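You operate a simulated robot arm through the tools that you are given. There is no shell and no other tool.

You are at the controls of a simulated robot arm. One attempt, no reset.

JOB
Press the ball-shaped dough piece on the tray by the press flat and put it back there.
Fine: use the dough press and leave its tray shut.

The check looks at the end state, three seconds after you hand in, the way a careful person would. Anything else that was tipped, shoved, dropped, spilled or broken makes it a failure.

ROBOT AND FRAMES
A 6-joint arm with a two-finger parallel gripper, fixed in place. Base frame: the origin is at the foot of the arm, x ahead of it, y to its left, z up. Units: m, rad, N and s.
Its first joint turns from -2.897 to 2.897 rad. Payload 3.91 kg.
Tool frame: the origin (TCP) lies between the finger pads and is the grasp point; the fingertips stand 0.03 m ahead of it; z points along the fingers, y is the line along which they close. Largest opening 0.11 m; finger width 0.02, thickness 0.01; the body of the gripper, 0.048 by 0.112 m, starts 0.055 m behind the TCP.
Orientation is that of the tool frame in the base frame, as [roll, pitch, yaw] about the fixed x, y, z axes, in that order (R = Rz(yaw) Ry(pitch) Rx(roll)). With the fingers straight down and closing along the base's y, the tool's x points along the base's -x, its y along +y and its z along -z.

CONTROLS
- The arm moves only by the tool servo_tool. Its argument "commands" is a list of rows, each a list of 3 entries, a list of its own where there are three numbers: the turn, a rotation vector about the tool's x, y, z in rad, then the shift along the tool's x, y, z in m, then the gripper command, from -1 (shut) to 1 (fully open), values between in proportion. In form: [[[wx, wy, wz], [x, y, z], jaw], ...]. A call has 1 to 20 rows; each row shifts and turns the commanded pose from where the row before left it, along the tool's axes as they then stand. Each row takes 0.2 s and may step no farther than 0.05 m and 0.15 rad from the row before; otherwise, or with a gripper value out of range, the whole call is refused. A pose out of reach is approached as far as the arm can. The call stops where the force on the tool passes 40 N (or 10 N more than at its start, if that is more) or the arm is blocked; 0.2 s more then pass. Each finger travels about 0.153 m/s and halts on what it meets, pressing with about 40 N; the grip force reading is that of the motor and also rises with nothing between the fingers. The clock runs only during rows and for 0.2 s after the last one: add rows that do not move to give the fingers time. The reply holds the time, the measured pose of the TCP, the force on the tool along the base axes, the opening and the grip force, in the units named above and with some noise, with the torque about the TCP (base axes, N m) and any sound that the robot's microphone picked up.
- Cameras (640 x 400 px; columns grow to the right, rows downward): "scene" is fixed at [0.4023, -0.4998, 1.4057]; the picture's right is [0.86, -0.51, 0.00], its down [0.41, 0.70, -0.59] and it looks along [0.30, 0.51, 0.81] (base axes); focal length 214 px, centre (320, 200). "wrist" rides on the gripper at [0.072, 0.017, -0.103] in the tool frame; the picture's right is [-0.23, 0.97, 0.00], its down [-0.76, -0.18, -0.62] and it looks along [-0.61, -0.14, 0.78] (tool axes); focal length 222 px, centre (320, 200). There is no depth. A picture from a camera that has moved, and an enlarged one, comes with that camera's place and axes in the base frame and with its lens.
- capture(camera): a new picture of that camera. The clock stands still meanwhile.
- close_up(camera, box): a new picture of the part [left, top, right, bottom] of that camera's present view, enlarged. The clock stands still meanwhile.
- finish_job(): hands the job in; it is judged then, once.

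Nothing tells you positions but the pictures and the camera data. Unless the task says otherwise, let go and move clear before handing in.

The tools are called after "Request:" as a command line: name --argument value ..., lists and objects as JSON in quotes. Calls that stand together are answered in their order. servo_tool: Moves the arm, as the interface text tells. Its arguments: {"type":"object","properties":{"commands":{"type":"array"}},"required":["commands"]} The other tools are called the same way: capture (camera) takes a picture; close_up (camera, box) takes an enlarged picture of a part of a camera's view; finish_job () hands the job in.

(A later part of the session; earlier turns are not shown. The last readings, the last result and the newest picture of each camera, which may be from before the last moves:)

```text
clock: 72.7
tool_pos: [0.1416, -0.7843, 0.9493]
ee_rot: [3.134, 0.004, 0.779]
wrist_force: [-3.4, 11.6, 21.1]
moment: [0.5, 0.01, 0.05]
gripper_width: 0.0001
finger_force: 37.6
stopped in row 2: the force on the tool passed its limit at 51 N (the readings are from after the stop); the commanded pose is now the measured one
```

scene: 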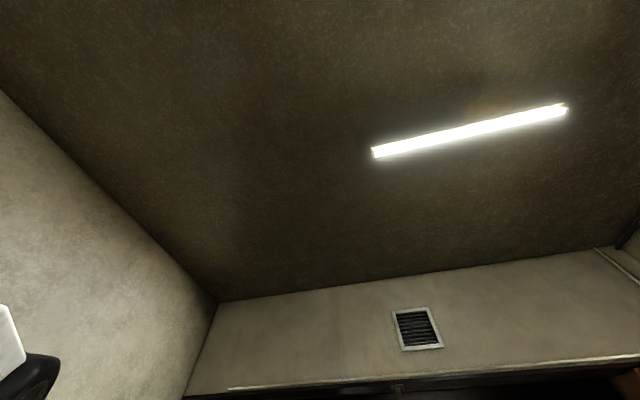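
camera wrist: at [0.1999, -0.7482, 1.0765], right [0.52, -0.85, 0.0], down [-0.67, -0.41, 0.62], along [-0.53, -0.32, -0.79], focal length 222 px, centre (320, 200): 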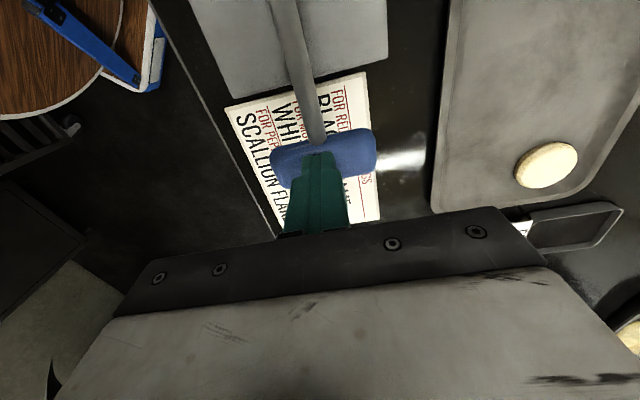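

Solid end stop (51 N with no movement), so the press stroke is complete. Now I lift off and see whether the lever springs back.

Request:
servo_tool --commands '[[[0, 0, 0], [0, 0, -0.01], -1], [[0, 0, 0], [0, 0, -0.02], -1], [[0, 0, 0], [0, 0, -0.03], -1], [[0, 0, 0], [0, 0, 0], -1]]'

Request:
capture --camera "wrist"

```text
clock: 73.7
tool_pos: [0.1421, -0.7839, 1.0062]
ee_rot: [3.137, 0.004, 0.781]
wrist_force: [0.8, 1.2, 0.5]
moment: [-0.01, 0.01, -0.02]
gripper_width: 0.0001
finger_force: 37.8
```

```text
taken
camera wrist: at [0.2043, -0.7452, 1.1095], right [0.52, -0.85, 0.01], down [-0.67, -0.41, 0.62], along [-0.53, -0.33, -0.78], focal length 222 px, centre (320, 200)
```

wrist: 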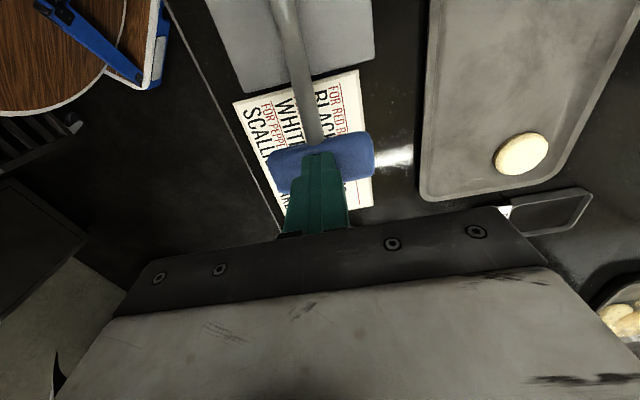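

The lever follows back up with the fingers (spring return). I'll rise clear and check it's fully up.

Request:
servo_tool --commands '[[[0, 0, 0], [0, 0, -0.02], -1], [[0, 0, 0], [0, 0, -0.02], -1], [[0, 0, 0], [0, 0, -0.03], -1], [[0, 0, 0], [0, 0, -0.05], -1], [[0, 0, 0], [0, 0, 0], -1]]'

Request:
capture --camera "wrist"

```text
clock: 74.9
tool_pos: [0.1416, -0.7811, 1.1243]
ee_rot: [3.136, 0.005, 0.78]
wrist_force: [0.4, 0.1, -1.2]
moment: [0.01, 0.01, 0.01]
gripper_width: 0.0
finger_force: 38.0
```

```text
taken
camera wrist: at [0.2026, -0.7425, 1.2271], right [0.52, -0.85, 0.01], down [-0.67, -0.41, 0.62], along [-0.53, -0.33, -0.78], focal length 222 px, centre (320, 200)
```

wrist: 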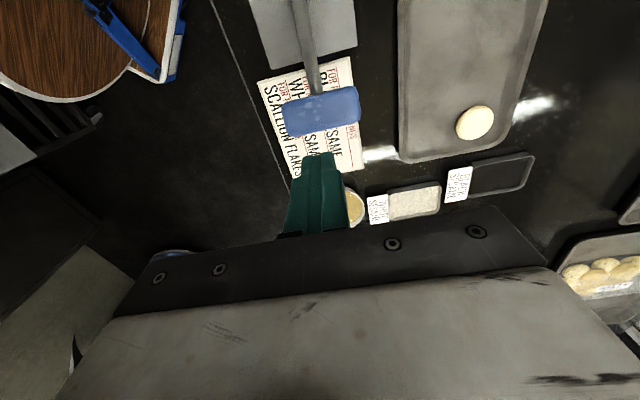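

The lever is back up. Now I move back over the drawer knob with the gripper opened to 6.2 cm, and tilt the tool so its body leans away from the lever post when gripping the knob.

Request:
servo_tool --commands '[[[0, 0, 0], [0.042, 0.0004, 0], -1], [[0, 0, 0], [0.042, 0.0004, 0], -1], [[0, 0, 0], [0.042, 0.0004, 0], -0.5], [[0, 0, 0], [0.042, 0.0004, 0], 0.13], [[0, 0, 0], [0.042, 0.0004, 0], 0.13], [[0, 0, 0], [0.042, 0.0004, 0], 0.13], [[0, -0.125, 0], [0, 0, 0], 0.13], [[0, -0.125, 0], [0, 0, 0], 0.13], [[0, 0, 0], [0, 0, 0], 0.13]]'

Request:
capture --camera "wrist"

```text
clock: 76.9
tool_pos: [0.3229, -0.6078, 1.1268]
ee_rot: [3.136, 0.254, 0.78]
wrist_force: [0.4, -1.2, 0.4]
moment: [-0.01, -0.03, -0.02]
gripper_width: 0.0624
finger_force: 0.1
```

```text
taken
camera wrist: at [0.4015, -0.5519, 1.2085], right [0.53, -0.85, 0.06], down [-0.54, -0.28, 0.79], along [-0.65, -0.45, -0.61], focal length 222 px, centre (320, 200)
```

wrist: 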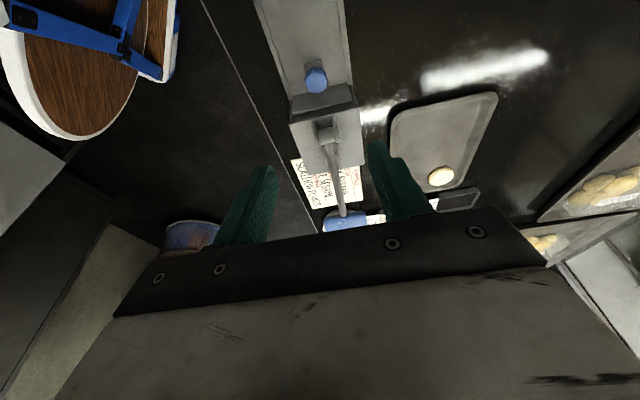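

Request:
servo_tool --commands '[[[0, 0, 0], [-0.0014, -0.0008, 0.0383], 0.13], [[0, 0, 0], [-0.0014, -0.0008, 0.0383], 0.13], [[0, 0, 0], [-0.0014, -0.0008, 0.0383], 0.13], [[0, 0, 0], [-0.0014, -0.0008, 0.0383], 0.13], [[0, 0, 0], [0, 0, 0], 0.13]]'

Request:
capture --camera "wrist"

Request:
close_up --camera "wrist" --box '[220, 80, 420, 205]'

```text
clock: 78.1
tool_pos: [0.2907, -0.6383, 0.9784]
ee_rot: [3.136, 0.253, 0.779]
wrist_force: [1.0, 0.8, -0.3]
moment: [-0.01, 0.01, -0.01]
gripper_width: 0.0621
finger_force: 0.0
```

```text
taken
camera wrist: at [0.3692, -0.5813, 1.0594], right [0.53, -0.85, 0.06], down [-0.54, -0.28, 0.79], along [-0.65, -0.45, -0.61], focal length 222 px, centre (320, 200)
```

wrist: 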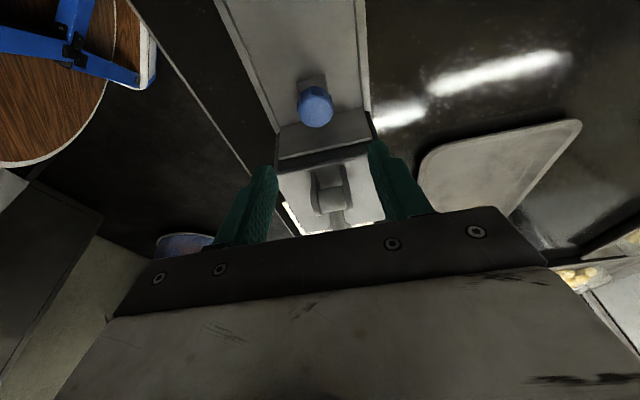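

```text
3.20 times, centred on (320, 142) of wrist
camera zoom: at [0.3692, -0.5813, 1.0594], right [0.53, -0.85, 0.06], down [-0.54, -0.28, 0.79], along [-0.65, -0.45, -0.61], focal length 711 px, centre (320, 384)
```

zoom: 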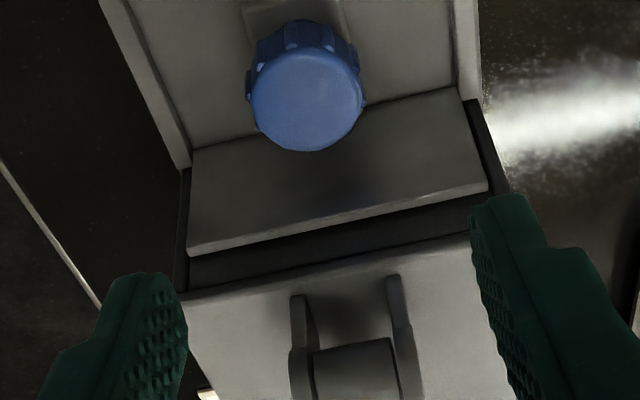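

The front plate is flush against the housing. Knob now at about (0.280, -0.646). I descend around it with the tilted tool.

Request:
servo_tool --commands '[[[0, 0, 0], [0.0019, -0.0007, 0.0236], 0.13], [[0, 0, 0], [0.0019, -0.0007, 0.0236], 0.13], [[0, 0, 0], [0.0019, -0.0006, 0.0236], 0.13], [[0, 0, 0], [0, 0, 0], 0.13]]'

Request:
close_up --camera "wrist" --box '[200, 80, 440, 230]'

```text
clock: 79.1
tool_pos: [0.2809, -0.6448, 0.909]
ee_rot: [3.136, 0.254, 0.779]
wrist_force: [-0.2, 0.6, -0.3]
moment: [0.01, 0.0, 0.0]
gripper_width: 0.0621
finger_force: 0.1
```

```text
2.67 times, centred on (320, 155) of wrist
camera zoom: at [0.3589, -0.5895, 0.99], right [0.53, -0.85, 0.06], down [-0.54, -0.28, 0.79], along [-0.65, -0.45, -0.61], focal length 592 px, centre (320, 320)
```

zoom: 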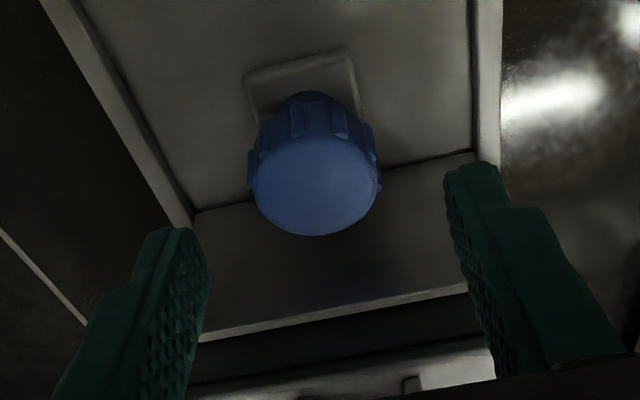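

Request:
servo_tool --commands '[[[0, 0, 0], [0.0035, 0, 0.015], 0.13], [[0, 0, 0], [0.0035, 0, 0.015], 0.13], [[0, 0, 0], [0, 0, 0], 0.13]]'

Request:
close_up --camera "wrist" --box '[200, 80, 440, 230]'

```text
clock: 79.9
tool_pos: [0.2804, -0.6451, 0.8763]
ee_rot: [3.135, 0.255, 0.777]
wrist_force: [-0.2, 0.3, -0.3]
moment: [0.0, 0.0, 0.03]
gripper_width: 0.0623
finger_force: 0.1
```

```text
2.67 times, centred on (320, 155) of wrist
camera zoom: at [0.3576, -0.5903, 0.9583], right [0.53, -0.85, 0.06], down [-0.54, -0.28, 0.79], along [-0.65, -0.45, -0.61], focal length 592 px, centre (320, 320)
```

zoom: 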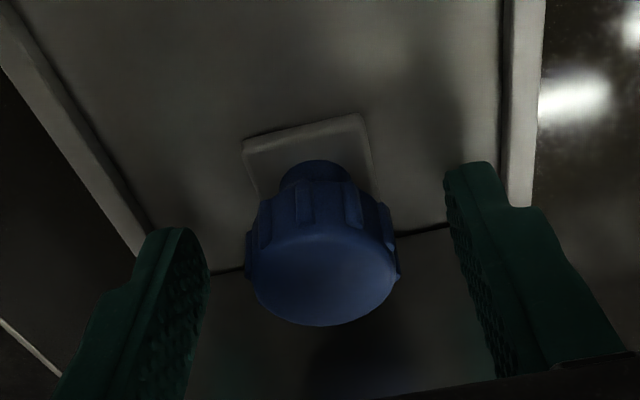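

Knob centred between the pads; no contact anywhere. Closing on it.

Request:
servo_tool --commands '[[[0, 0, 0], [0, 0, 0], -0.1], [[0, 0, 0], [0, 0, 0], -0.3], [[0, 0, 0], [0, 0, 0], -0.4], [[0, 0, 0], [0, 0, 0], -0.45], [[0, 0, 0], [0, 0, 0], -0.45]]'

```text
clock: 81.1
tool_pos: [0.2802, -0.6459, 0.8766]
ee_rot: [3.134, 0.252, 0.78]
wrist_force: [7.8, -7.6, -1.0]
moment: [0.1, 0.13, -0.02]
gripper_width: 0.0338
finger_force: 44.6
```

Gripped well. I'll ease 1 mm sideways and pull the drawer out along +u.

Request:
servo_tool --commands '[[[0, 0, 0], [0, 0.001, 0], -0.45], [[0, 0, 0], [0.0048, 0, -0.0012], -0.45], [[0, 0, 0], [0.0097, 0, -0.0025], -0.45], [[0, 0, 0], [0.0097, 0, -0.0025], -0.45], [[0, 0, 0], [0, 0, 0], -0.45]]'

Request:
close_up --camera "wrist" --box '[200, 80, 440, 230]'

```text
clock: 82.3
tool_pos: [0.2984, -0.6279, 0.8769]
ee_rot: [3.134, 0.252, 0.777]
wrist_force: [8.1, -7.8, 3.9]
moment: [0.72, -0.25, -0.2]
gripper_width: 0.0338
finger_force: 45.0
```

```text
2.67 times, centred on (320, 155) of wrist
camera zoom: at [0.3768, -0.5723, 0.9585], right [0.53, -0.85, 0.06], down [-0.54, -0.28, 0.79], along [-0.65, -0.45, -0.61], focal length 592 px, centre (320, 320)
```

zoom: 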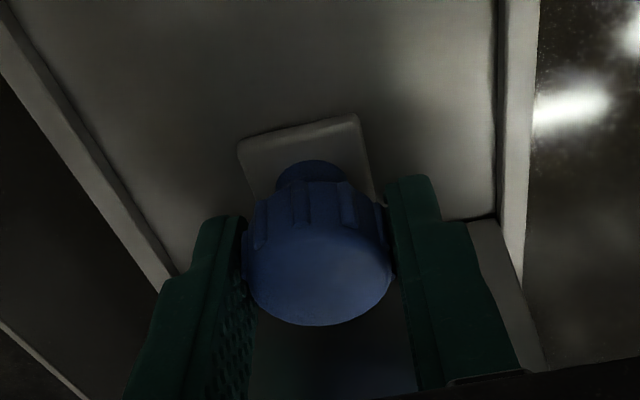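

Request:
servo_tool --commands '[[[0, 0, 0], [0.0145, 0.0005, -0.0037], -0.45], [[0, 0, 0], [0.0145, 0, -0.0037], -0.45], [[0, 0, 0], [0.0145, 0, -0.0037], -0.45], [[0, 0, 0], [0.0145, 0, -0.0037], -0.45], [[0, 0, 0], [0.0097, 0, -0.0025], -0.45], [[0, 0, 0], [0, 0, 0], -0.45]]'

Request:
capture --camera "wrist"

```text
clock: 83.7
tool_pos: [0.3473, -0.5792, 0.8771]
ee_rot: [3.14, 0.251, 0.779]
wrist_force: [-17.5, 15.2, -18.9]
moment: [0.53, -0.02, -0.37]
gripper_width: 0.0336
finger_force: 44.7
```

```text
taken
camera wrist: at [0.4256, -0.5244, 0.9586], right [0.53, -0.85, 0.06], down [-0.54, -0.28, 0.79], along [-0.66, -0.45, -0.61], focal length 222 px, centre (320, 200)
```

wrist: 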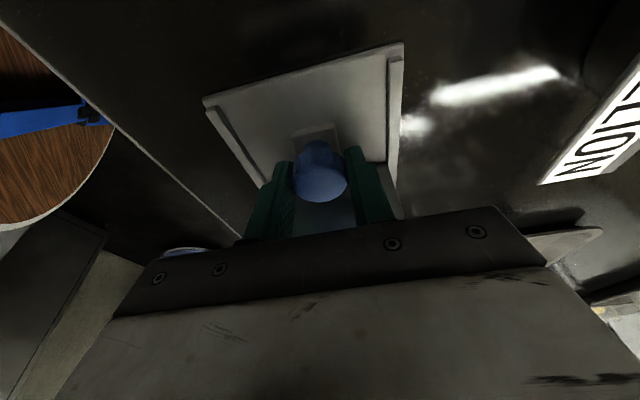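

Request:
servo_tool --commands '[[[0, 0, 0], [0, -0.002, 0.0005], -0.45], [[0, 0, 0], [0.0068, 0, -0.0017], -0.45], [[0, 0, 0], [0, 0, 0], -0.45]]'

Request:
servo_tool --commands '[[[0, 0, 0], [0.0068, 0, -0.0017], -0.45], [[0, 0, 0], [0, 0, 0], -0.45]]'

```text
clock: 84.5
tool_pos: [0.352, -0.5747, 0.8761]
ee_rot: [3.138, 0.252, 0.78]
wrist_force: [1.1, 0.2, -31.3]
moment: [0.29, 0.0, 0.07]
gripper_width: 0.0336
finger_force: 45.2
```

```text
clock: 85.1
tool_pos: [0.3564, -0.5698, 0.8778]
ee_rot: [3.134, 0.253, 0.778]
wrist_force: [-2.4, 1.5, -18.7]
moment: [0.41, 0.43, 0.06]
gripper_width: 0.0335
finger_force: 45.2
```

Request:
servo_tool --commands '[[[0, 0, 0], [0.0043, 0, 0.0005], -0.45], [[0, 0, 0], [0, 0, 0], -0.45]]'

Request:
servo_tool --commands '[[[0, 0, 0], [0.0037, 0, -0.0007], -0.45], [[0, 0, 0], [0, 0, 0], -0.45]]'

```text
clock: 85.7
tool_pos: [0.3601, -0.5678, 0.8763]
ee_rot: [3.134, 0.255, 0.777]
wrist_force: [-0.3, -0.2, 6.2]
moment: [0.55, 0.13, -0.21]
gripper_width: 0.0337
finger_force: 45.2
```

```text
clock: 86.3
tool_pos: [0.3632, -0.5648, 0.8766]
ee_rot: [3.133, 0.253, 0.779]
wrist_force: [3.8, -2.3, 15.8]
moment: [0.01, 0.36, -0.13]
gripper_width: 0.0337
finger_force: 44.7
```

The drawer is back to its open position. Releasing the knob, rising and levelling the tool to look at the dough.

Request:
servo_tool --commands '[[[0, 0, 0], [0, 0, 0], -0.3], [[0, 0, 0], [0, 0, 0], -0.1], [[0, 0, 0], [0, 0, 0], 0.13], [[0, 0, 0], [0, 0, -0.02], 0.13], [[0, 0, 0], [0, 0, -0.04], 0.13], [[0, 0, 0], [0, 0, -0.04], 0.13], [[0, 0.125, 0], [0, 0, -0.02], 0.13], [[0, 0.128, 0], [0, 0, 0], 0.13], [[0, 0, 0], [0, 0, 0], 0.13]]'

Request:
capture --camera "wrist"

```text
clock: 88.3
tool_pos: [0.3826, -0.5402, 0.9908]
ee_rot: [3.138, -0.001, 0.778]
wrist_force: [-0.1, -0.6, 0.2]
moment: [0.01, 0.01, -0.01]
gripper_width: 0.062
finger_force: 0.0
```

```text
taken
camera wrist: at [0.4432, -0.5021, 1.0934], right [0.52, -0.85, 0.01], down [-0.67, -0.41, 0.62], along [-0.53, -0.33, -0.78], focal length 222 px, centre (320, 200)
```

wrist: 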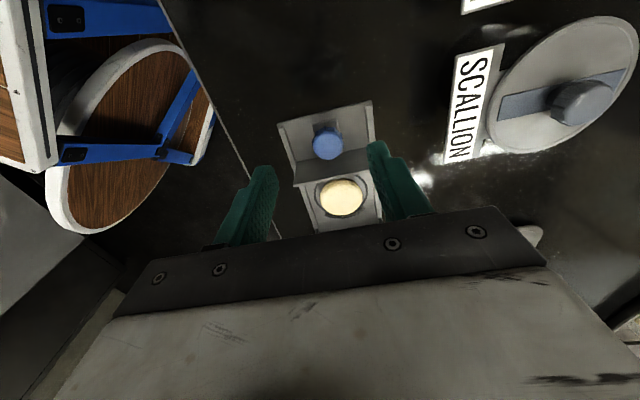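

The dough looks flattened. I'll move over it for a closer look.

Request:
servo_tool --commands '[[[0, 0, -0.007], [-0.03, 0.002, -0.01], 0.13], [[0, 0, 0], [-0.03, 0.002, -0.01], 0.13], [[0, 0, 0], [-0.03, 0.002, 0], 0.13], [[0, 0, 0], [0, 0, 0], 0.13]]'

Request:
capture --camera "wrist"

Request:
close_up --camera "wrist" --box '[220, 40, 420, 165]'

```text
clock: 89.3
tool_pos: [0.3209, -0.612, 1.0088]
ee_rot: [3.136, -0.001, 0.788]
wrist_force: [0.0, -0.3, 0.0]
moment: [-0.03, 0.0, 0.01]
gripper_width: 0.0622
finger_force: 0.1
```

```text
taken
camera wrist: at [0.3811, -0.5722, 1.1118], right [0.53, -0.85, 0.01], down [-0.67, -0.41, 0.62], along [-0.53, -0.33, -0.78], focal length 222 px, centre (320, 200)
```

wrist: 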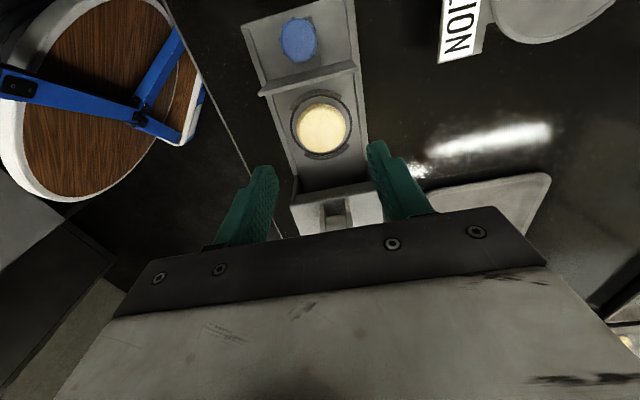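

```text
3.20 times, centred on (320, 102) of wrist
camera zoom: at [0.3811, -0.5722, 1.1118], right [0.53, -0.85, 0.01], down [-0.67, -0.41, 0.62], along [-0.53, -0.33, -0.78], focal length 711 px, centre (320, 512)
```

zoom: 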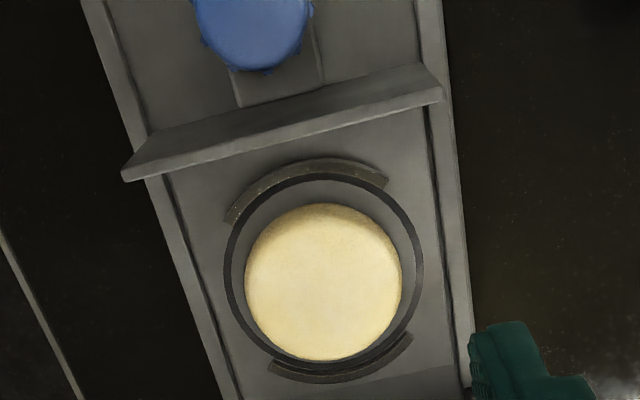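

The dough is now a flat disc about 6 cm across, centred near (0.299, -0.625). I'll open to 7.4 cm, centre over it, and go down partway for a check.

Request:
servo_tool --commands '[[[0, 0, 0], [-0.012, -0.0025, 0.02], 0.345], [[0, 0, 0], [-0.0115, -0.002, 0.03], 0.345], [[0, 0, 0], [0, 0, 0.028], 0.345], [[0, 0, 0], [0, 0, 0], 0.345]]'

Request:
capture --camera "wrist"

Request:
close_up --camera "wrist" --box '[200, 80, 440, 230]'

```text
clock: 90.3
tool_pos: [0.3032, -0.6248, 0.9323]
ee_rot: [3.136, 0.001, 0.787]
wrist_force: [-0.3, 0.3, 0.4]
moment: [0.0, -0.01, -0.02]
gripper_width: 0.0737
finger_force: 0.0
```

```text
taken
camera wrist: at [0.3644, -0.5854, 1.0361], right [0.53, -0.85, 0.01], down [-0.67, -0.41, 0.62], along [-0.53, -0.33, -0.78], focal length 222 px, centre (320, 200)
```

wrist: 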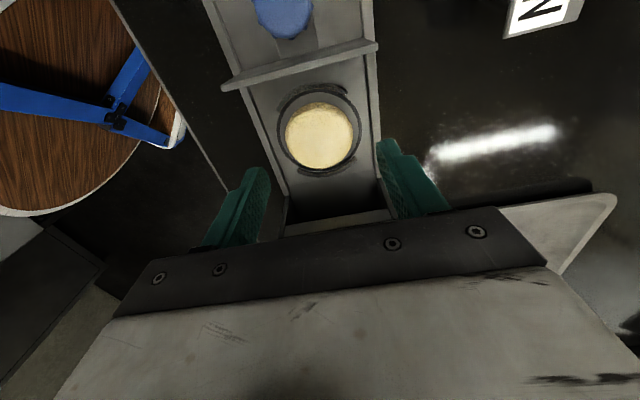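

```text
2.67 times, centred on (320, 155) of wrist
camera zoom: at [0.3644, -0.5854, 1.0361], right [0.53, -0.85, 0.01], down [-0.67, -0.41, 0.62], along [-0.53, -0.33, -0.78], focal length 592 px, centre (320, 320)
```

zoom: 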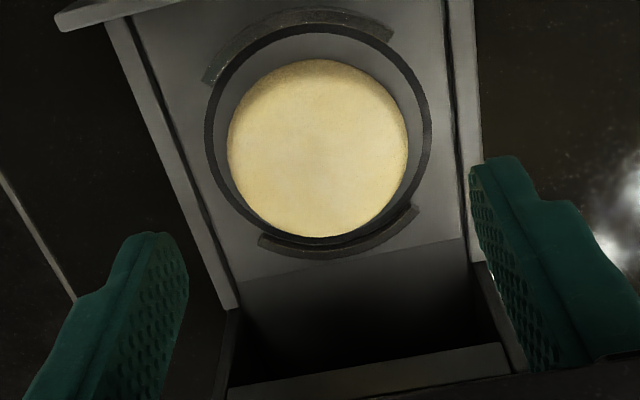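

Request:
servo_tool --commands '[[[0, 0, 0], [-0.002, -0.001, 0.02], 0.24], [[0, 0, 0], [0, 0, 0.02], 0.24], [[0, 0, 0], [0, 0, 0], 0.24]]'

Request:
close_up --camera "wrist" --box '[200, 80, 440, 230]'

```text
clock: 91.1
tool_pos: [0.3017, -0.6247, 0.8913]
ee_rot: [3.136, -0.001, 0.787]
wrist_force: [-0.6, 0.1, -0.8]
moment: [0.02, -0.02, 0.02]
gripper_width: 0.0683
finger_force: 0.2
```

```text
2.67 times, centred on (320, 155) of wrist
camera zoom: at [0.3631, -0.5856, 0.9953], right [0.53, -0.85, 0.01], down [-0.67, -0.41, 0.62], along [-0.53, -0.33, -0.78], focal length 592 px, centre (320, 320)
```

zoom: 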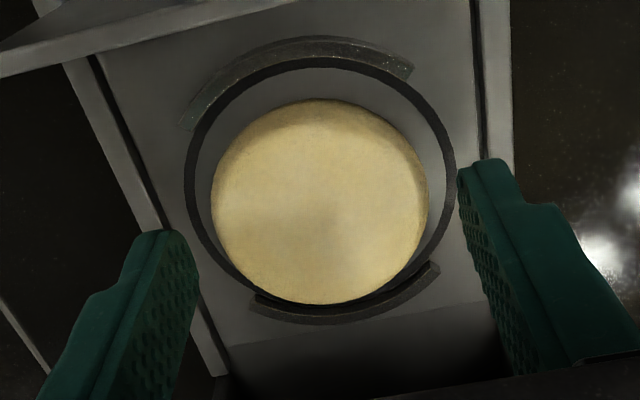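

Request:
servo_tool --commands '[[[0, 0, 0], [-0.001, -0.0005, 0.008], 0.24], [[0, 0, 0], [0, 0, 0.006], 0.24], [[0, 0, 0], [0, 0, 0.002], 0.24], [[0, 0, 0], [0, 0, 0], 0.24]]'

Request:
close_up --camera "wrist" --box '[200, 80, 440, 230]'

```text
clock: 92.1
tool_pos: [0.3011, -0.6238, 0.8759]
ee_rot: [3.136, 0.0, 0.787]
wrist_force: [-0.3, -0.5, -0.3]
moment: [-0.02, 0.01, -0.02]
gripper_width: 0.0681
finger_force: 0.1
```

```text
2.67 times, centred on (320, 155) of wrist
camera zoom: at [0.3623, -0.5845, 0.9801], right [0.53, -0.85, 0.01], down [-0.67, -0.41, 0.62], along [-0.53, -0.33, -0.78], focal length 592 px, centre (320, 320)
```

zoom: 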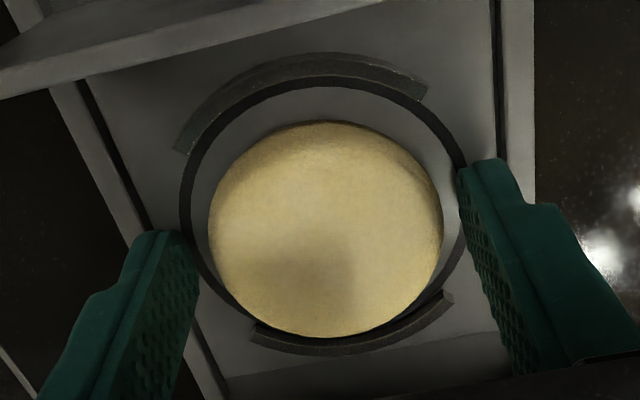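

Both fingers straddle the disc evenly. Closing gently.

Request:
servo_tool --commands '[[[0, 0, 0], [0, 0, 0], 0.16], [[0, 0, 0], [0, 0, 0], 0.1], [[0, 0, 0], [0, 0, 0], 0.06], [[0, 0, 0], [0, 0, 0], 0.03], [[0, 0, 0], [0, 0, 0], 0.03]]'

Request:
close_up --camera "wrist" --box '[200, 80, 440, 230]'

```text
clock: 93.3
tool_pos: [0.3008, -0.6239, 0.8778]
ee_rot: [3.136, 0.0, 0.788]
wrist_force: [0.0, -0.1, 0.5]
moment: [0.03, 0.0, -0.06]
gripper_width: 0.0578
finger_force: 40.7
```

```text
2.67 times, centred on (320, 155) of wrist
camera zoom: at [0.3623, -0.5846, 0.9803], right [0.53, -0.85, 0.01], down [-0.67, -0.41, 0.62], along [-0.53, -0.33, -0.78], focal length 592 px, centre (320, 320)
```

zoom: 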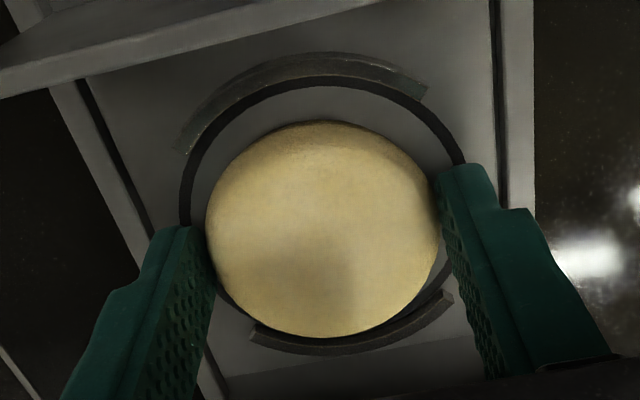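

Gripped at 5.8 cm. Lifting straight up.

Request:
servo_tool --commands '[[[0, 0, 0], [0, 0, -0.005], 0.03], [[0, 0, 0], [0, 0, -0.01], 0.03], [[0, 0, 0], [0, 0, -0.02], 0.03], [[0, 0, 0], [0, 0, -0.03], 0.03], [[0, 0, 0], [0, 0, 0], 0.03]]'

Request:
capture --camera "wrist"

Request:
close_up --camera "wrist" --box '[200, 80, 440, 230]'

```text
clock: 94.5
tool_pos: [0.3, -0.6236, 0.9426]
ee_rot: [3.137, 0.0, 0.787]
wrist_force: [-0.7, -0.9, -1.8]
moment: [-0.01, -0.01, 0.0]
gripper_width: 0.0582
finger_force: 40.4
```

```text
taken
camera wrist: at [0.3612, -0.584, 1.0458], right [0.53, -0.85, 0.01], down [-0.67, -0.41, 0.62], along [-0.53, -0.33, -0.78], focal length 222 px, centre (320, 200)
```

wrist: 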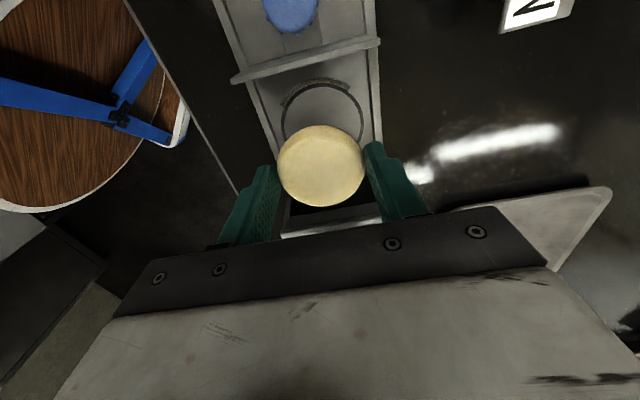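

```text
2.67 times, centred on (320, 155) of wrist
camera zoom: at [0.3612, -0.584, 1.0458], right [0.53, -0.85, 0.01], down [-0.67, -0.41, 0.62], along [-0.53, -0.33, -0.78], focal length 592 px, centre (320, 320)
```

zoom: 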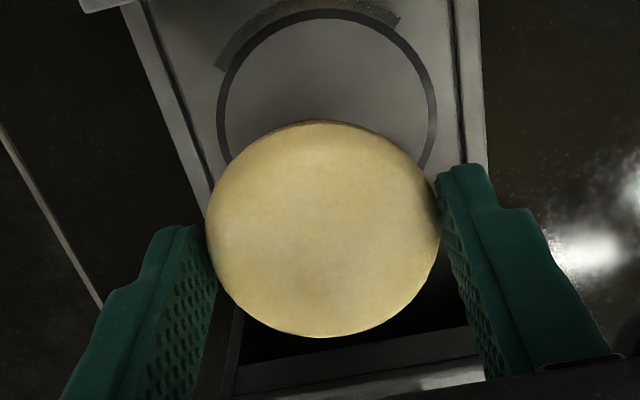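

The flat disc is held securely. Carrying it up and around the housing back to the dough tray.

Request:
servo_tool --commands '[[[0, 0, 0], [0, 0, -0.03], 0.03], [[0, 0, 0], [0, 0, -0.028], 0.03], [[0, 0, 0], [-0.01, 0.032, 0], 0.03], [[0, 0, 0], [-0.01, 0.032, 0], 0.03], [[0, 0, 0], [-0.01, 0.032, 0], 0.03], [[0, 0, 0], [-0.01, 0.032, 0], 0.03], [[0, 0, 0], [-0.036, 0.011, 0.02], 0.03], [[0, 0, 0], [-0.036, 0.011, 0.02], 0.03], [[0, 0, 0], [-0.036, 0.011, 0.02], 0.03], [[0, 0, 0], [-0.036, 0.011, 0.02], 0.03], [[0, 0, 0], [0, 0, 0], 0.03]]'

Request:
capture --camera "wrist"

Request:
close_up --camera "wrist" --box '[200, 40, 480, 215]'

```text
clock: 96.9
tool_pos: [0.292, -0.8755, 0.9266]
ee_rot: [3.137, 0.001, 0.787]
wrist_force: [-0.1, -1.0, -0.8]
moment: [0.0, -0.01, -0.01]
gripper_width: 0.0582
finger_force: 40.1
```

```text
taken
camera wrist: at [0.3539, -0.8363, 1.0294], right [0.53, -0.85, 0.0], down [-0.67, -0.41, 0.62], along [-0.53, -0.33, -0.78], focal length 222 px, centre (320, 200)
```

wrist: 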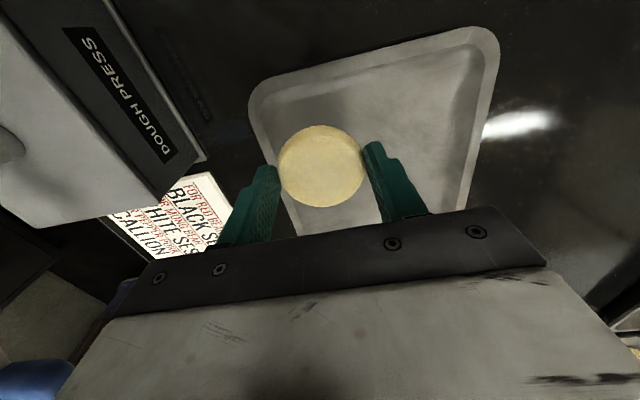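

```text
2.29 times, centred on (340, 128) of wrist
camera zoom: at [0.3539, -0.8363, 1.0294], right [0.53, -0.85, 0.0], down [-0.67, -0.41, 0.62], along [-0.53, -0.33, -0.78], focal length 508 px, centre (274, 366)
```

zoom: 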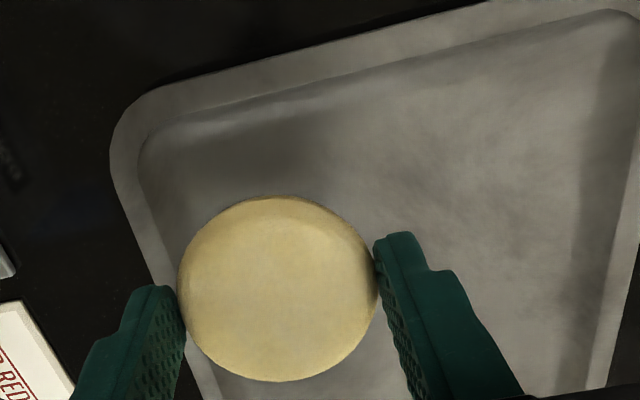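

Over the tray. I'll lower to about z=0.893, shift 12 mm further in from the near rim, then continue down.

Request:
servo_tool --commands '[[[0, 0, 0], [0, 0, 0.018], 0.03], [[0, 0, 0], [0, 0, 0.015], 0.03], [[0, 0, 0], [0.002, 0.006, 0.003], 0.03], [[0, 0, 0], [0.001, 0.006, 0.003], 0.03], [[0, 0, 0], [0, 0, 0], 0.03]]'

Request:
capture --camera "wrist"

Request:
close_up --camera "wrist" --box '[200, 40, 480, 215]'

```text
clock: 98.1
tool_pos: [0.3022, -0.8817, 0.8814]
ee_rot: [3.137, 0.0, 0.786]
wrist_force: [0.3, 0.1, -0.9]
moment: [0.0, 0.0, 0.02]
gripper_width: 0.0583
finger_force: 39.9
```

```text
taken
camera wrist: at [0.3642, -0.8422, 0.9853], right [0.53, -0.85, 0.01], down [-0.67, -0.41, 0.62], along [-0.53, -0.33, -0.78], focal length 222 px, centre (320, 200)
```

wrist: 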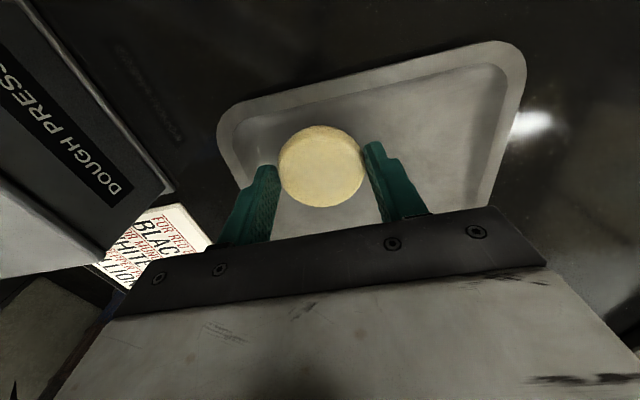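

```text
2.29 times, centred on (340, 128) of wrist
camera zoom: at [0.3642, -0.8422, 0.9853], right [0.53, -0.85, 0.01], down [-0.67, -0.41, 0.62], along [-0.53, -0.33, -0.78], focal length 508 px, centre (274, 366)
```

zoom: 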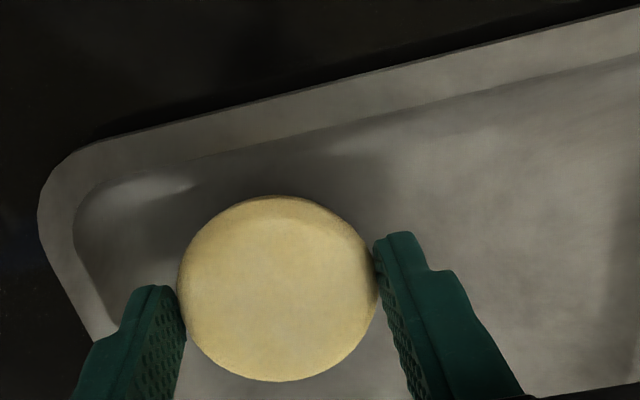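

The disc is a bit near the tray's side rim; I'll shift 12 mm along -u for more clearance before setting it down.

Request:
servo_tool --commands '[[[0, 0, 0], [-0.006, -0.001, 0.002], 0.03], [[0, 0, 0], [-0.006, -0.001, 0.002], 0.03], [[0, 0, 0], [0, 0, 0], 0.03]]'

Request:
close_up --camera "wrist" --box '[200, 40, 480, 215]'

```text
clock: 98.9
tool_pos: [0.2928, -0.8888, 0.8794]
ee_rot: [3.135, -0.001, 0.787]
wrist_force: [-0.6, 0.3, -0.6]
moment: [0.02, 0.0, -0.03]
gripper_width: 0.0583
finger_force: 39.3
```

```text
2.29 times, centred on (340, 128) of wrist
camera zoom: at [0.3539, -0.8491, 0.9815], right [0.53, -0.85, 0.01], down [-0.67, -0.41, 0.62], along [-0.53, -0.33, -0.78], focal length 508 px, centre (274, 366)
```

zoom: 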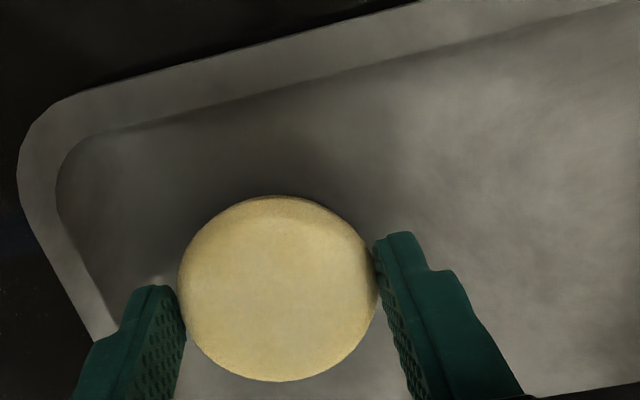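

Good clearance all around. Lowering in small steps until the dough touches.

Request:
servo_tool --commands '[[[0, 0, 0], [0, 0, 0.004], 0.03], [[0, 0, 0], [0, 0, 0], 0.03]]'

Request:
servo_tool --commands '[[[0, 0, 0], [0, 0, 0.003], 0.03], [[0, 0, 0], [0, 0, 0], 0.03]]'

Request:
servo_tool --commands '[[[0, 0, 0], [0, 0, 0.002], 0.03], [[0, 0, 0], [0, 0, 0], 0.03]]'

```text
clock: 99.5
tool_pos: [0.2923, -0.8884, 0.8743]
ee_rot: [3.137, 0.001, 0.788]
wrist_force: [1.0, 0.6, -0.7]
moment: [0.0, -0.01, 0.01]
gripper_width: 0.0581
finger_force: 40.1
```

```text
clock: 100.1
tool_pos: [0.292, -0.8884, 0.8715]
ee_rot: [3.136, 0.0, 0.788]
wrist_force: [0.4, 1.1, -0.8]
moment: [0.0, -0.02, 0.02]
gripper_width: 0.0584
finger_force: 40.1
```

```text
clock: 100.7
tool_pos: [0.2938, -0.8881, 0.8691]
ee_rot: [3.135, -0.001, 0.787]
wrist_force: [1.1, -0.9, 0.1]
moment: [0.0, 0.02, -0.01]
gripper_width: 0.0582
finger_force: 39.8
```

Request:
servo_tool --commands '[[[0, 0, 0], [0, 0, 0.002], 0.03], [[0, 0, 0], [0, 0, 0], 0.03]]'

Request:
servo_tool --commands '[[[0, 0, 0], [0, 0, 0.002], 0.03], [[0, 0, 0], [0, 0, 0], 0.03]]'

Request:
close_up --camera "wrist" --box '[200, 40, 480, 215]'

```text
clock: 101.3
tool_pos: [0.2938, -0.8875, 0.8691]
ee_rot: [3.135, 0.002, 0.789]
wrist_force: [0.7, -0.2, 11.6]
moment: [0.23, 0.22, 0.0]
gripper_width: 0.0582
finger_force: 40.4
```

```text
clock: 101.9
tool_pos: [0.2924, -0.8889, 0.8667]
ee_rot: [3.133, 0.003, 0.786]
wrist_force: [-0.6, -0.4, 30.2]
moment: [0.35, 0.33, 0.03]
gripper_width: 0.0581
finger_force: 40.2
```

```text
2.29 times, centred on (340, 128) of wrist
camera zoom: at [0.3543, -0.8486, 0.9717], right [0.53, -0.85, 0.01], down [-0.67, -0.41, 0.62], along [-0.53, -0.34, -0.78], focal length 508 px, centre (274, 366)
```

zoom: 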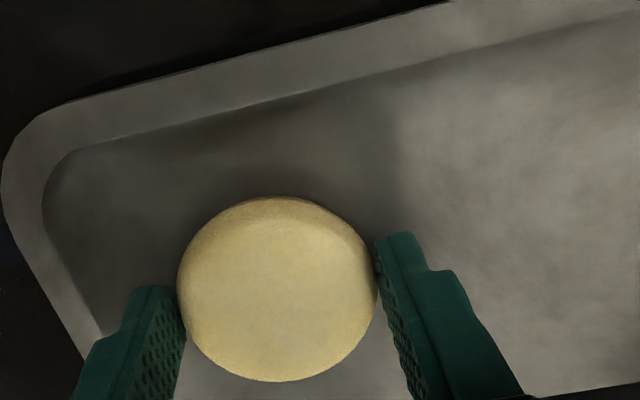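

The dough touches the tray floor. I'll relieve 1.5 mm and open slowly.

Request:
servo_tool --commands '[[[0, 0, 0], [0, 0, -0.0015], 0.03], [[0, 0, 0], [0, 0, -0.0005], 0.06], [[0, 0, 0], [0, 0, 0], 0.1], [[0, 0, 0], [0, 0, 0], 0.15], [[0, 0, 0], [0, 0, 0], 0.22], [[0, 0, 0], [0, 0, 0], 0.22]]'

Request:
close_up --camera "wrist" --box '[200, 40, 480, 215]'

```text
clock: 103.3
tool_pos: [0.2934, -0.888, 0.8677]
ee_rot: [3.135, -0.001, 0.787]
wrist_force: [-0.3, 0.3, 0.1]
moment: [-0.02, 0.0, 0.0]
gripper_width: 0.0672
finger_force: 0.0
```

```text
2.29 times, centred on (340, 128) of wrist
camera zoom: at [0.3543, -0.8499, 0.9706], right [0.53, -0.85, 0.01], down [-0.67, -0.41, 0.62], along [-0.53, -0.33, -0.78], focal length 508 px, centre (274, 366)
```

zoom: 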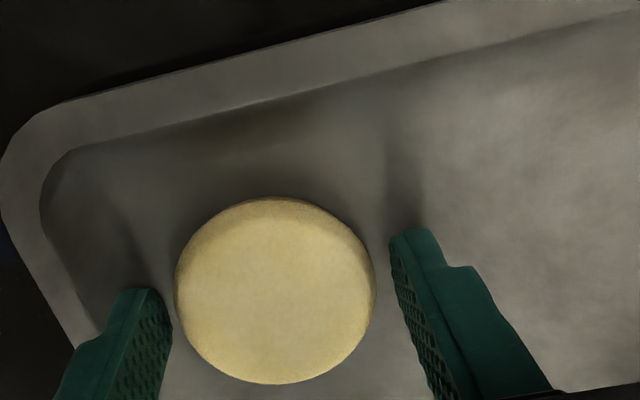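

Released; the disc stays in place. Rising clear, then going around back to the drawer knob.

Request:
servo_tool --commands '[[[0, 0, 0], [0, 0, -0.01], 0.22], [[0, 0, 0], [0, 0, -0.012], 0.22], [[0, 0, 0], [0.012, 0, -0.015], 0.22], [[0, 0, 0], [0.03, -0.005, -0.02], 0.22], [[0, 0, 0], [0.03, -0.01, -0.025], 0.22], [[0, 0, 0], [0.035, -0.011, -0.025], 0.22], [[0, 0, 0], [0.035, -0.011, -0.025], 0.22], [[0, 0, 0], [0, 0, 0], 0.22]]'

Request:
capture --camera "wrist"

Request:
close_up --camera "wrist" --box '[240, 60, 480, 210]'

```text
clock: 105.1
tool_pos: [0.3661, -0.7617, 0.9977]
ee_rot: [3.136, -0.001, 0.788]
wrist_force: [0.7, 0.0, -0.3]
moment: [-0.02, -0.01, 0.02]
gripper_width: 0.067
finger_force: 0.1
```

```text
taken
camera wrist: at [0.4271, -0.7207, 1.1008], right [0.53, -0.85, 0.01], down [-0.67, -0.41, 0.62], along [-0.53, -0.33, -0.78], focal length 222 px, centre (320, 200)
```

wrist: 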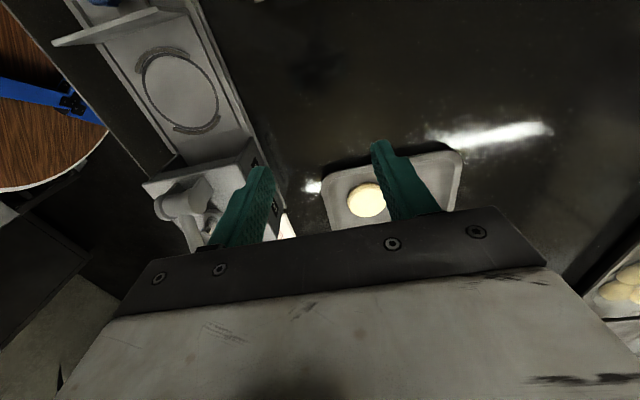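

```text
2.67 times, centred on (360, 135) of wrist
camera zoom: at [0.4271, -0.7207, 1.1008], right [0.53, -0.85, 0.01], down [-0.67, -0.41, 0.62], along [-0.53, -0.33, -0.78], focal length 592 px, centre (213, 373)
```

zoom: 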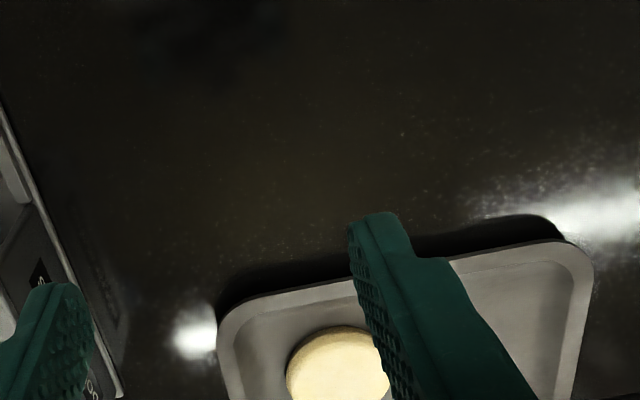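

The flat disc is on the tray, and the recess is empty. Next: close the fingers, go to the outer side of the knob and push the drawer shut.

Request:
servo_tool --commands '[[[0, 0, 0], [0.02, -0.0358, -0.008], 0.22], [[0, 0, 0], [0.02, -0.0358, -0.008], 0.0], [[0, 0, 0], [0.02, -0.0358, -0.008], -0.5], [[0, 0, 0], [0.02, -0.0358, 0], -1], [[0, 0, 0], [0.029, 0, 0], -1], [[0, 0, 0], [0.029, 0, 0], -1], [[0, 0, 0], [0.029, 0, 0], -1], [[0, 0, 0], [0.029, 0, 0], -1], [[0, 0, 0], [0, 0, 0], -1]]'

Request:
capture --camera "wrist"

Request:
close_up --camera "wrist" --box '[220, 80, 420, 205]'

```text
clock: 107.1
tool_pos: [0.4064, -0.5207, 1.0207]
ee_rot: [3.134, -0.001, 0.787]
wrist_force: [-1.6, 0.0, 0.5]
moment: [0.0, 0.01, 0.02]
gripper_width: 0.0002
finger_force: 37.7
```

```text
taken
camera wrist: at [0.4673, -0.4806, 1.1236], right [0.53, -0.85, 0.01], down [-0.67, -0.41, 0.62], along [-0.53, -0.33, -0.78], focal length 222 px, centre (320, 200)
```

wrist: 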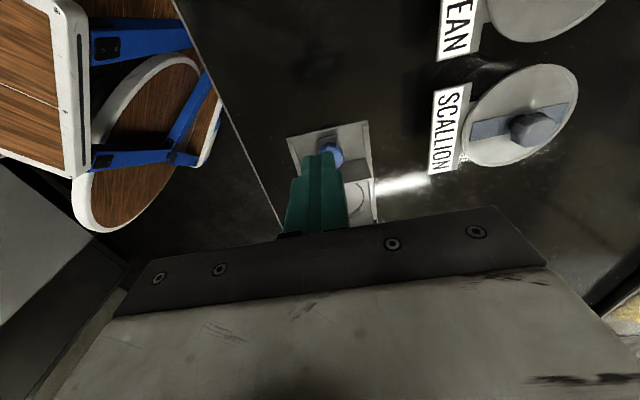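

```text
3.20 times, centred on (320, 142) of wrist
camera zoom: at [0.4673, -0.4806, 1.1236], right [0.53, -0.85, 0.01], down [-0.67, -0.41, 0.62], along [-0.53, -0.33, -0.78], focal length 711 px, centre (320, 384)
```

zoom: 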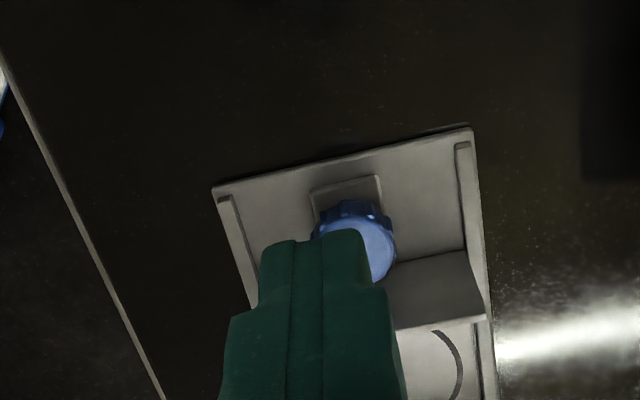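

Request:
servo_tool --commands '[[[0, 0, 0], [0, 0, 0.04], -1], [[0, 0, 0], [0, 0, 0.04], -1], [[0, 0, 0], [0, 0, 0.04], -1], [[0, 0, 0], [0, 0, 0.02], -1], [[0, 0, 0], [0, 0, 0], -1]]'

Request:
capture --camera "wrist"

```text
clock: 108.3
tool_pos: [0.4025, -0.5251, 0.8792]
ee_rot: [3.135, 0.001, 0.788]
wrist_force: [-0.1, -0.2, -0.4]
moment: [0.0, 0.0, 0.02]
gripper_width: 0.0
finger_force: 37.5
```

```text
taken
camera wrist: at [0.4644, -0.4851, 0.9836], right [0.53, -0.85, 0.01], down [-0.67, -0.41, 0.62], along [-0.53, -0.33, -0.78], focal length 222 px, centre (320, 200)
```

wrist: 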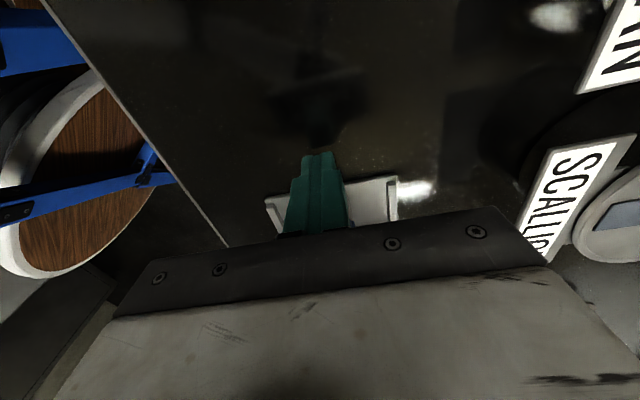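

Request:
servo_tool --commands '[[[0, 0, 0], [-0.012, -0.001, 0], -1], [[0, 0, 0], [-0.012, 0, 0], -1], [[0, 0, 0], [-0.01, 0, 0], -1], [[0, 0, 0], [-0.01, 0, 0], -1], [[0, 0, 0], [0, 0, 0], -1]]'

Request:
capture --camera "wrist"

```text
clock: 109.5
tool_pos: [0.3733, -0.5547, 0.8816]
ee_rot: [3.136, 0.0, 0.788]
wrist_force: [0.3, 0.7, -0.5]
moment: [-0.03, 0.0, 0.0]
gripper_width: 0.0
finger_force: 37.8
```

```text
taken
camera wrist: at [0.4335, -0.5152, 0.9843], right [0.53, -0.85, 0.0], down [-0.67, -0.41, 0.62], along [-0.53, -0.33, -0.78], focal length 222 px, centre (320, 200)
```

wrist: 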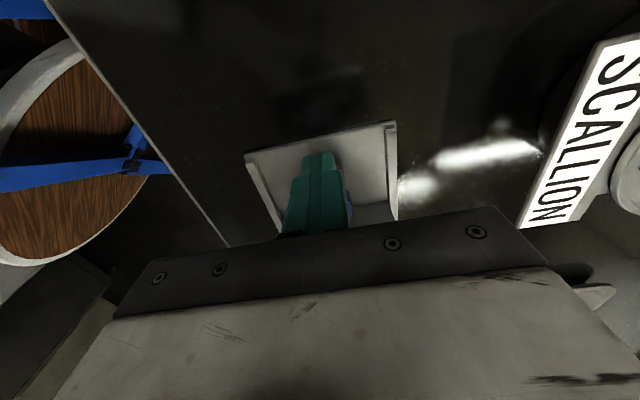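

Request:
servo_tool --commands '[[[0, 0, 0], [-0.012, 0, 0], -1], [[0, 0, 0], [-0.012, 0, 0], -1], [[0, 0, 0], [-0.012, 0, 0], -1], [[0, 0, 0], [-0.012, 0, 0], -1], [[0, 0, 0], [-0.012, 0, 0], -1], [[0, 0, 0], [0, 0, 0], -1]]'

Request:
capture --camera "wrist"

```text
clock: 110.9
tool_pos: [0.3306, -0.5965, 0.8821]
ee_rot: [3.136, 0.001, 0.788]
wrist_force: [0.6, 0.2, -1.2]
moment: [-0.03, -0.01, 0.0]
gripper_width: 0.0
finger_force: 37.5
```

```text
taken
camera wrist: at [0.3912, -0.5575, 0.9862], right [0.53, -0.85, 0.01], down [-0.67, -0.41, 0.62], along [-0.53, -0.33, -0.78], focal length 222 px, centre (320, 200)
```

wrist: 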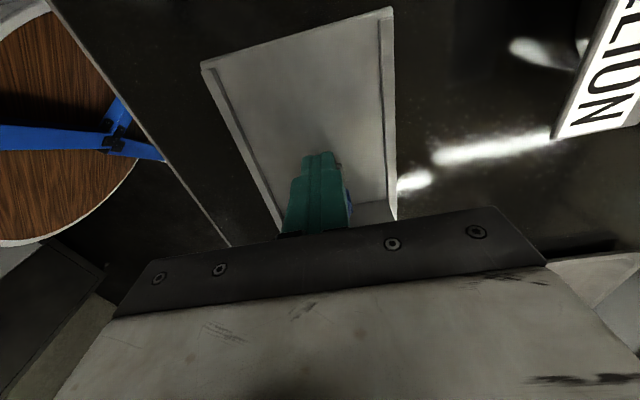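

The drawer is moving in easily. Continuing to the stop.

Request:
servo_tool --commands '[[[0, 0, 0], [-0.012, 0, 0], -1], [[0, 0, 0], [-0.012, 0, 0], -1], [[0, 0, 0], [-0.01, 0, 0], -1], [[0, 0, 0], [0, 0, 0], -1]]'

Request:
servo_tool --commands '[[[0, 0, 0], [-0.004, 0, 0], -1], [[0, 0, 0], [-0.003, 0, 0], -1], [[0, 0, 0], [-0.003, 0, 0], -1], [[0, 0, 0], [-0.003, 0, 0], -1], [[0, 0, 0], [-0.003, 0, 0], -1], [[0, 0, 0], [0, 0, 0], -1]]'

```text
clock: 111.9
tool_pos: [0.3055, -0.6201, 0.8826]
ee_rot: [3.137, 0.0, 0.788]
wrist_force: [-0.4, -0.2, -0.1]
moment: [-0.01, 0.01, -0.03]
gripper_width: 0.0001
finger_force: 38.2
```

```text
clock: 113.2
tool_pos: [0.2974, -0.6291, 0.8813]
ee_rot: [3.141, -0.009, 0.786]
wrist_force: [29.0, 25.0, 13.2]
moment: [0.43, -0.04, 0.08]
gripper_width: 0.0
finger_force: 37.9
stopped in row 6: the force on the tool passed its limit at 43 N (the readings are from after the stop); the commanded pose is now the measured one
```

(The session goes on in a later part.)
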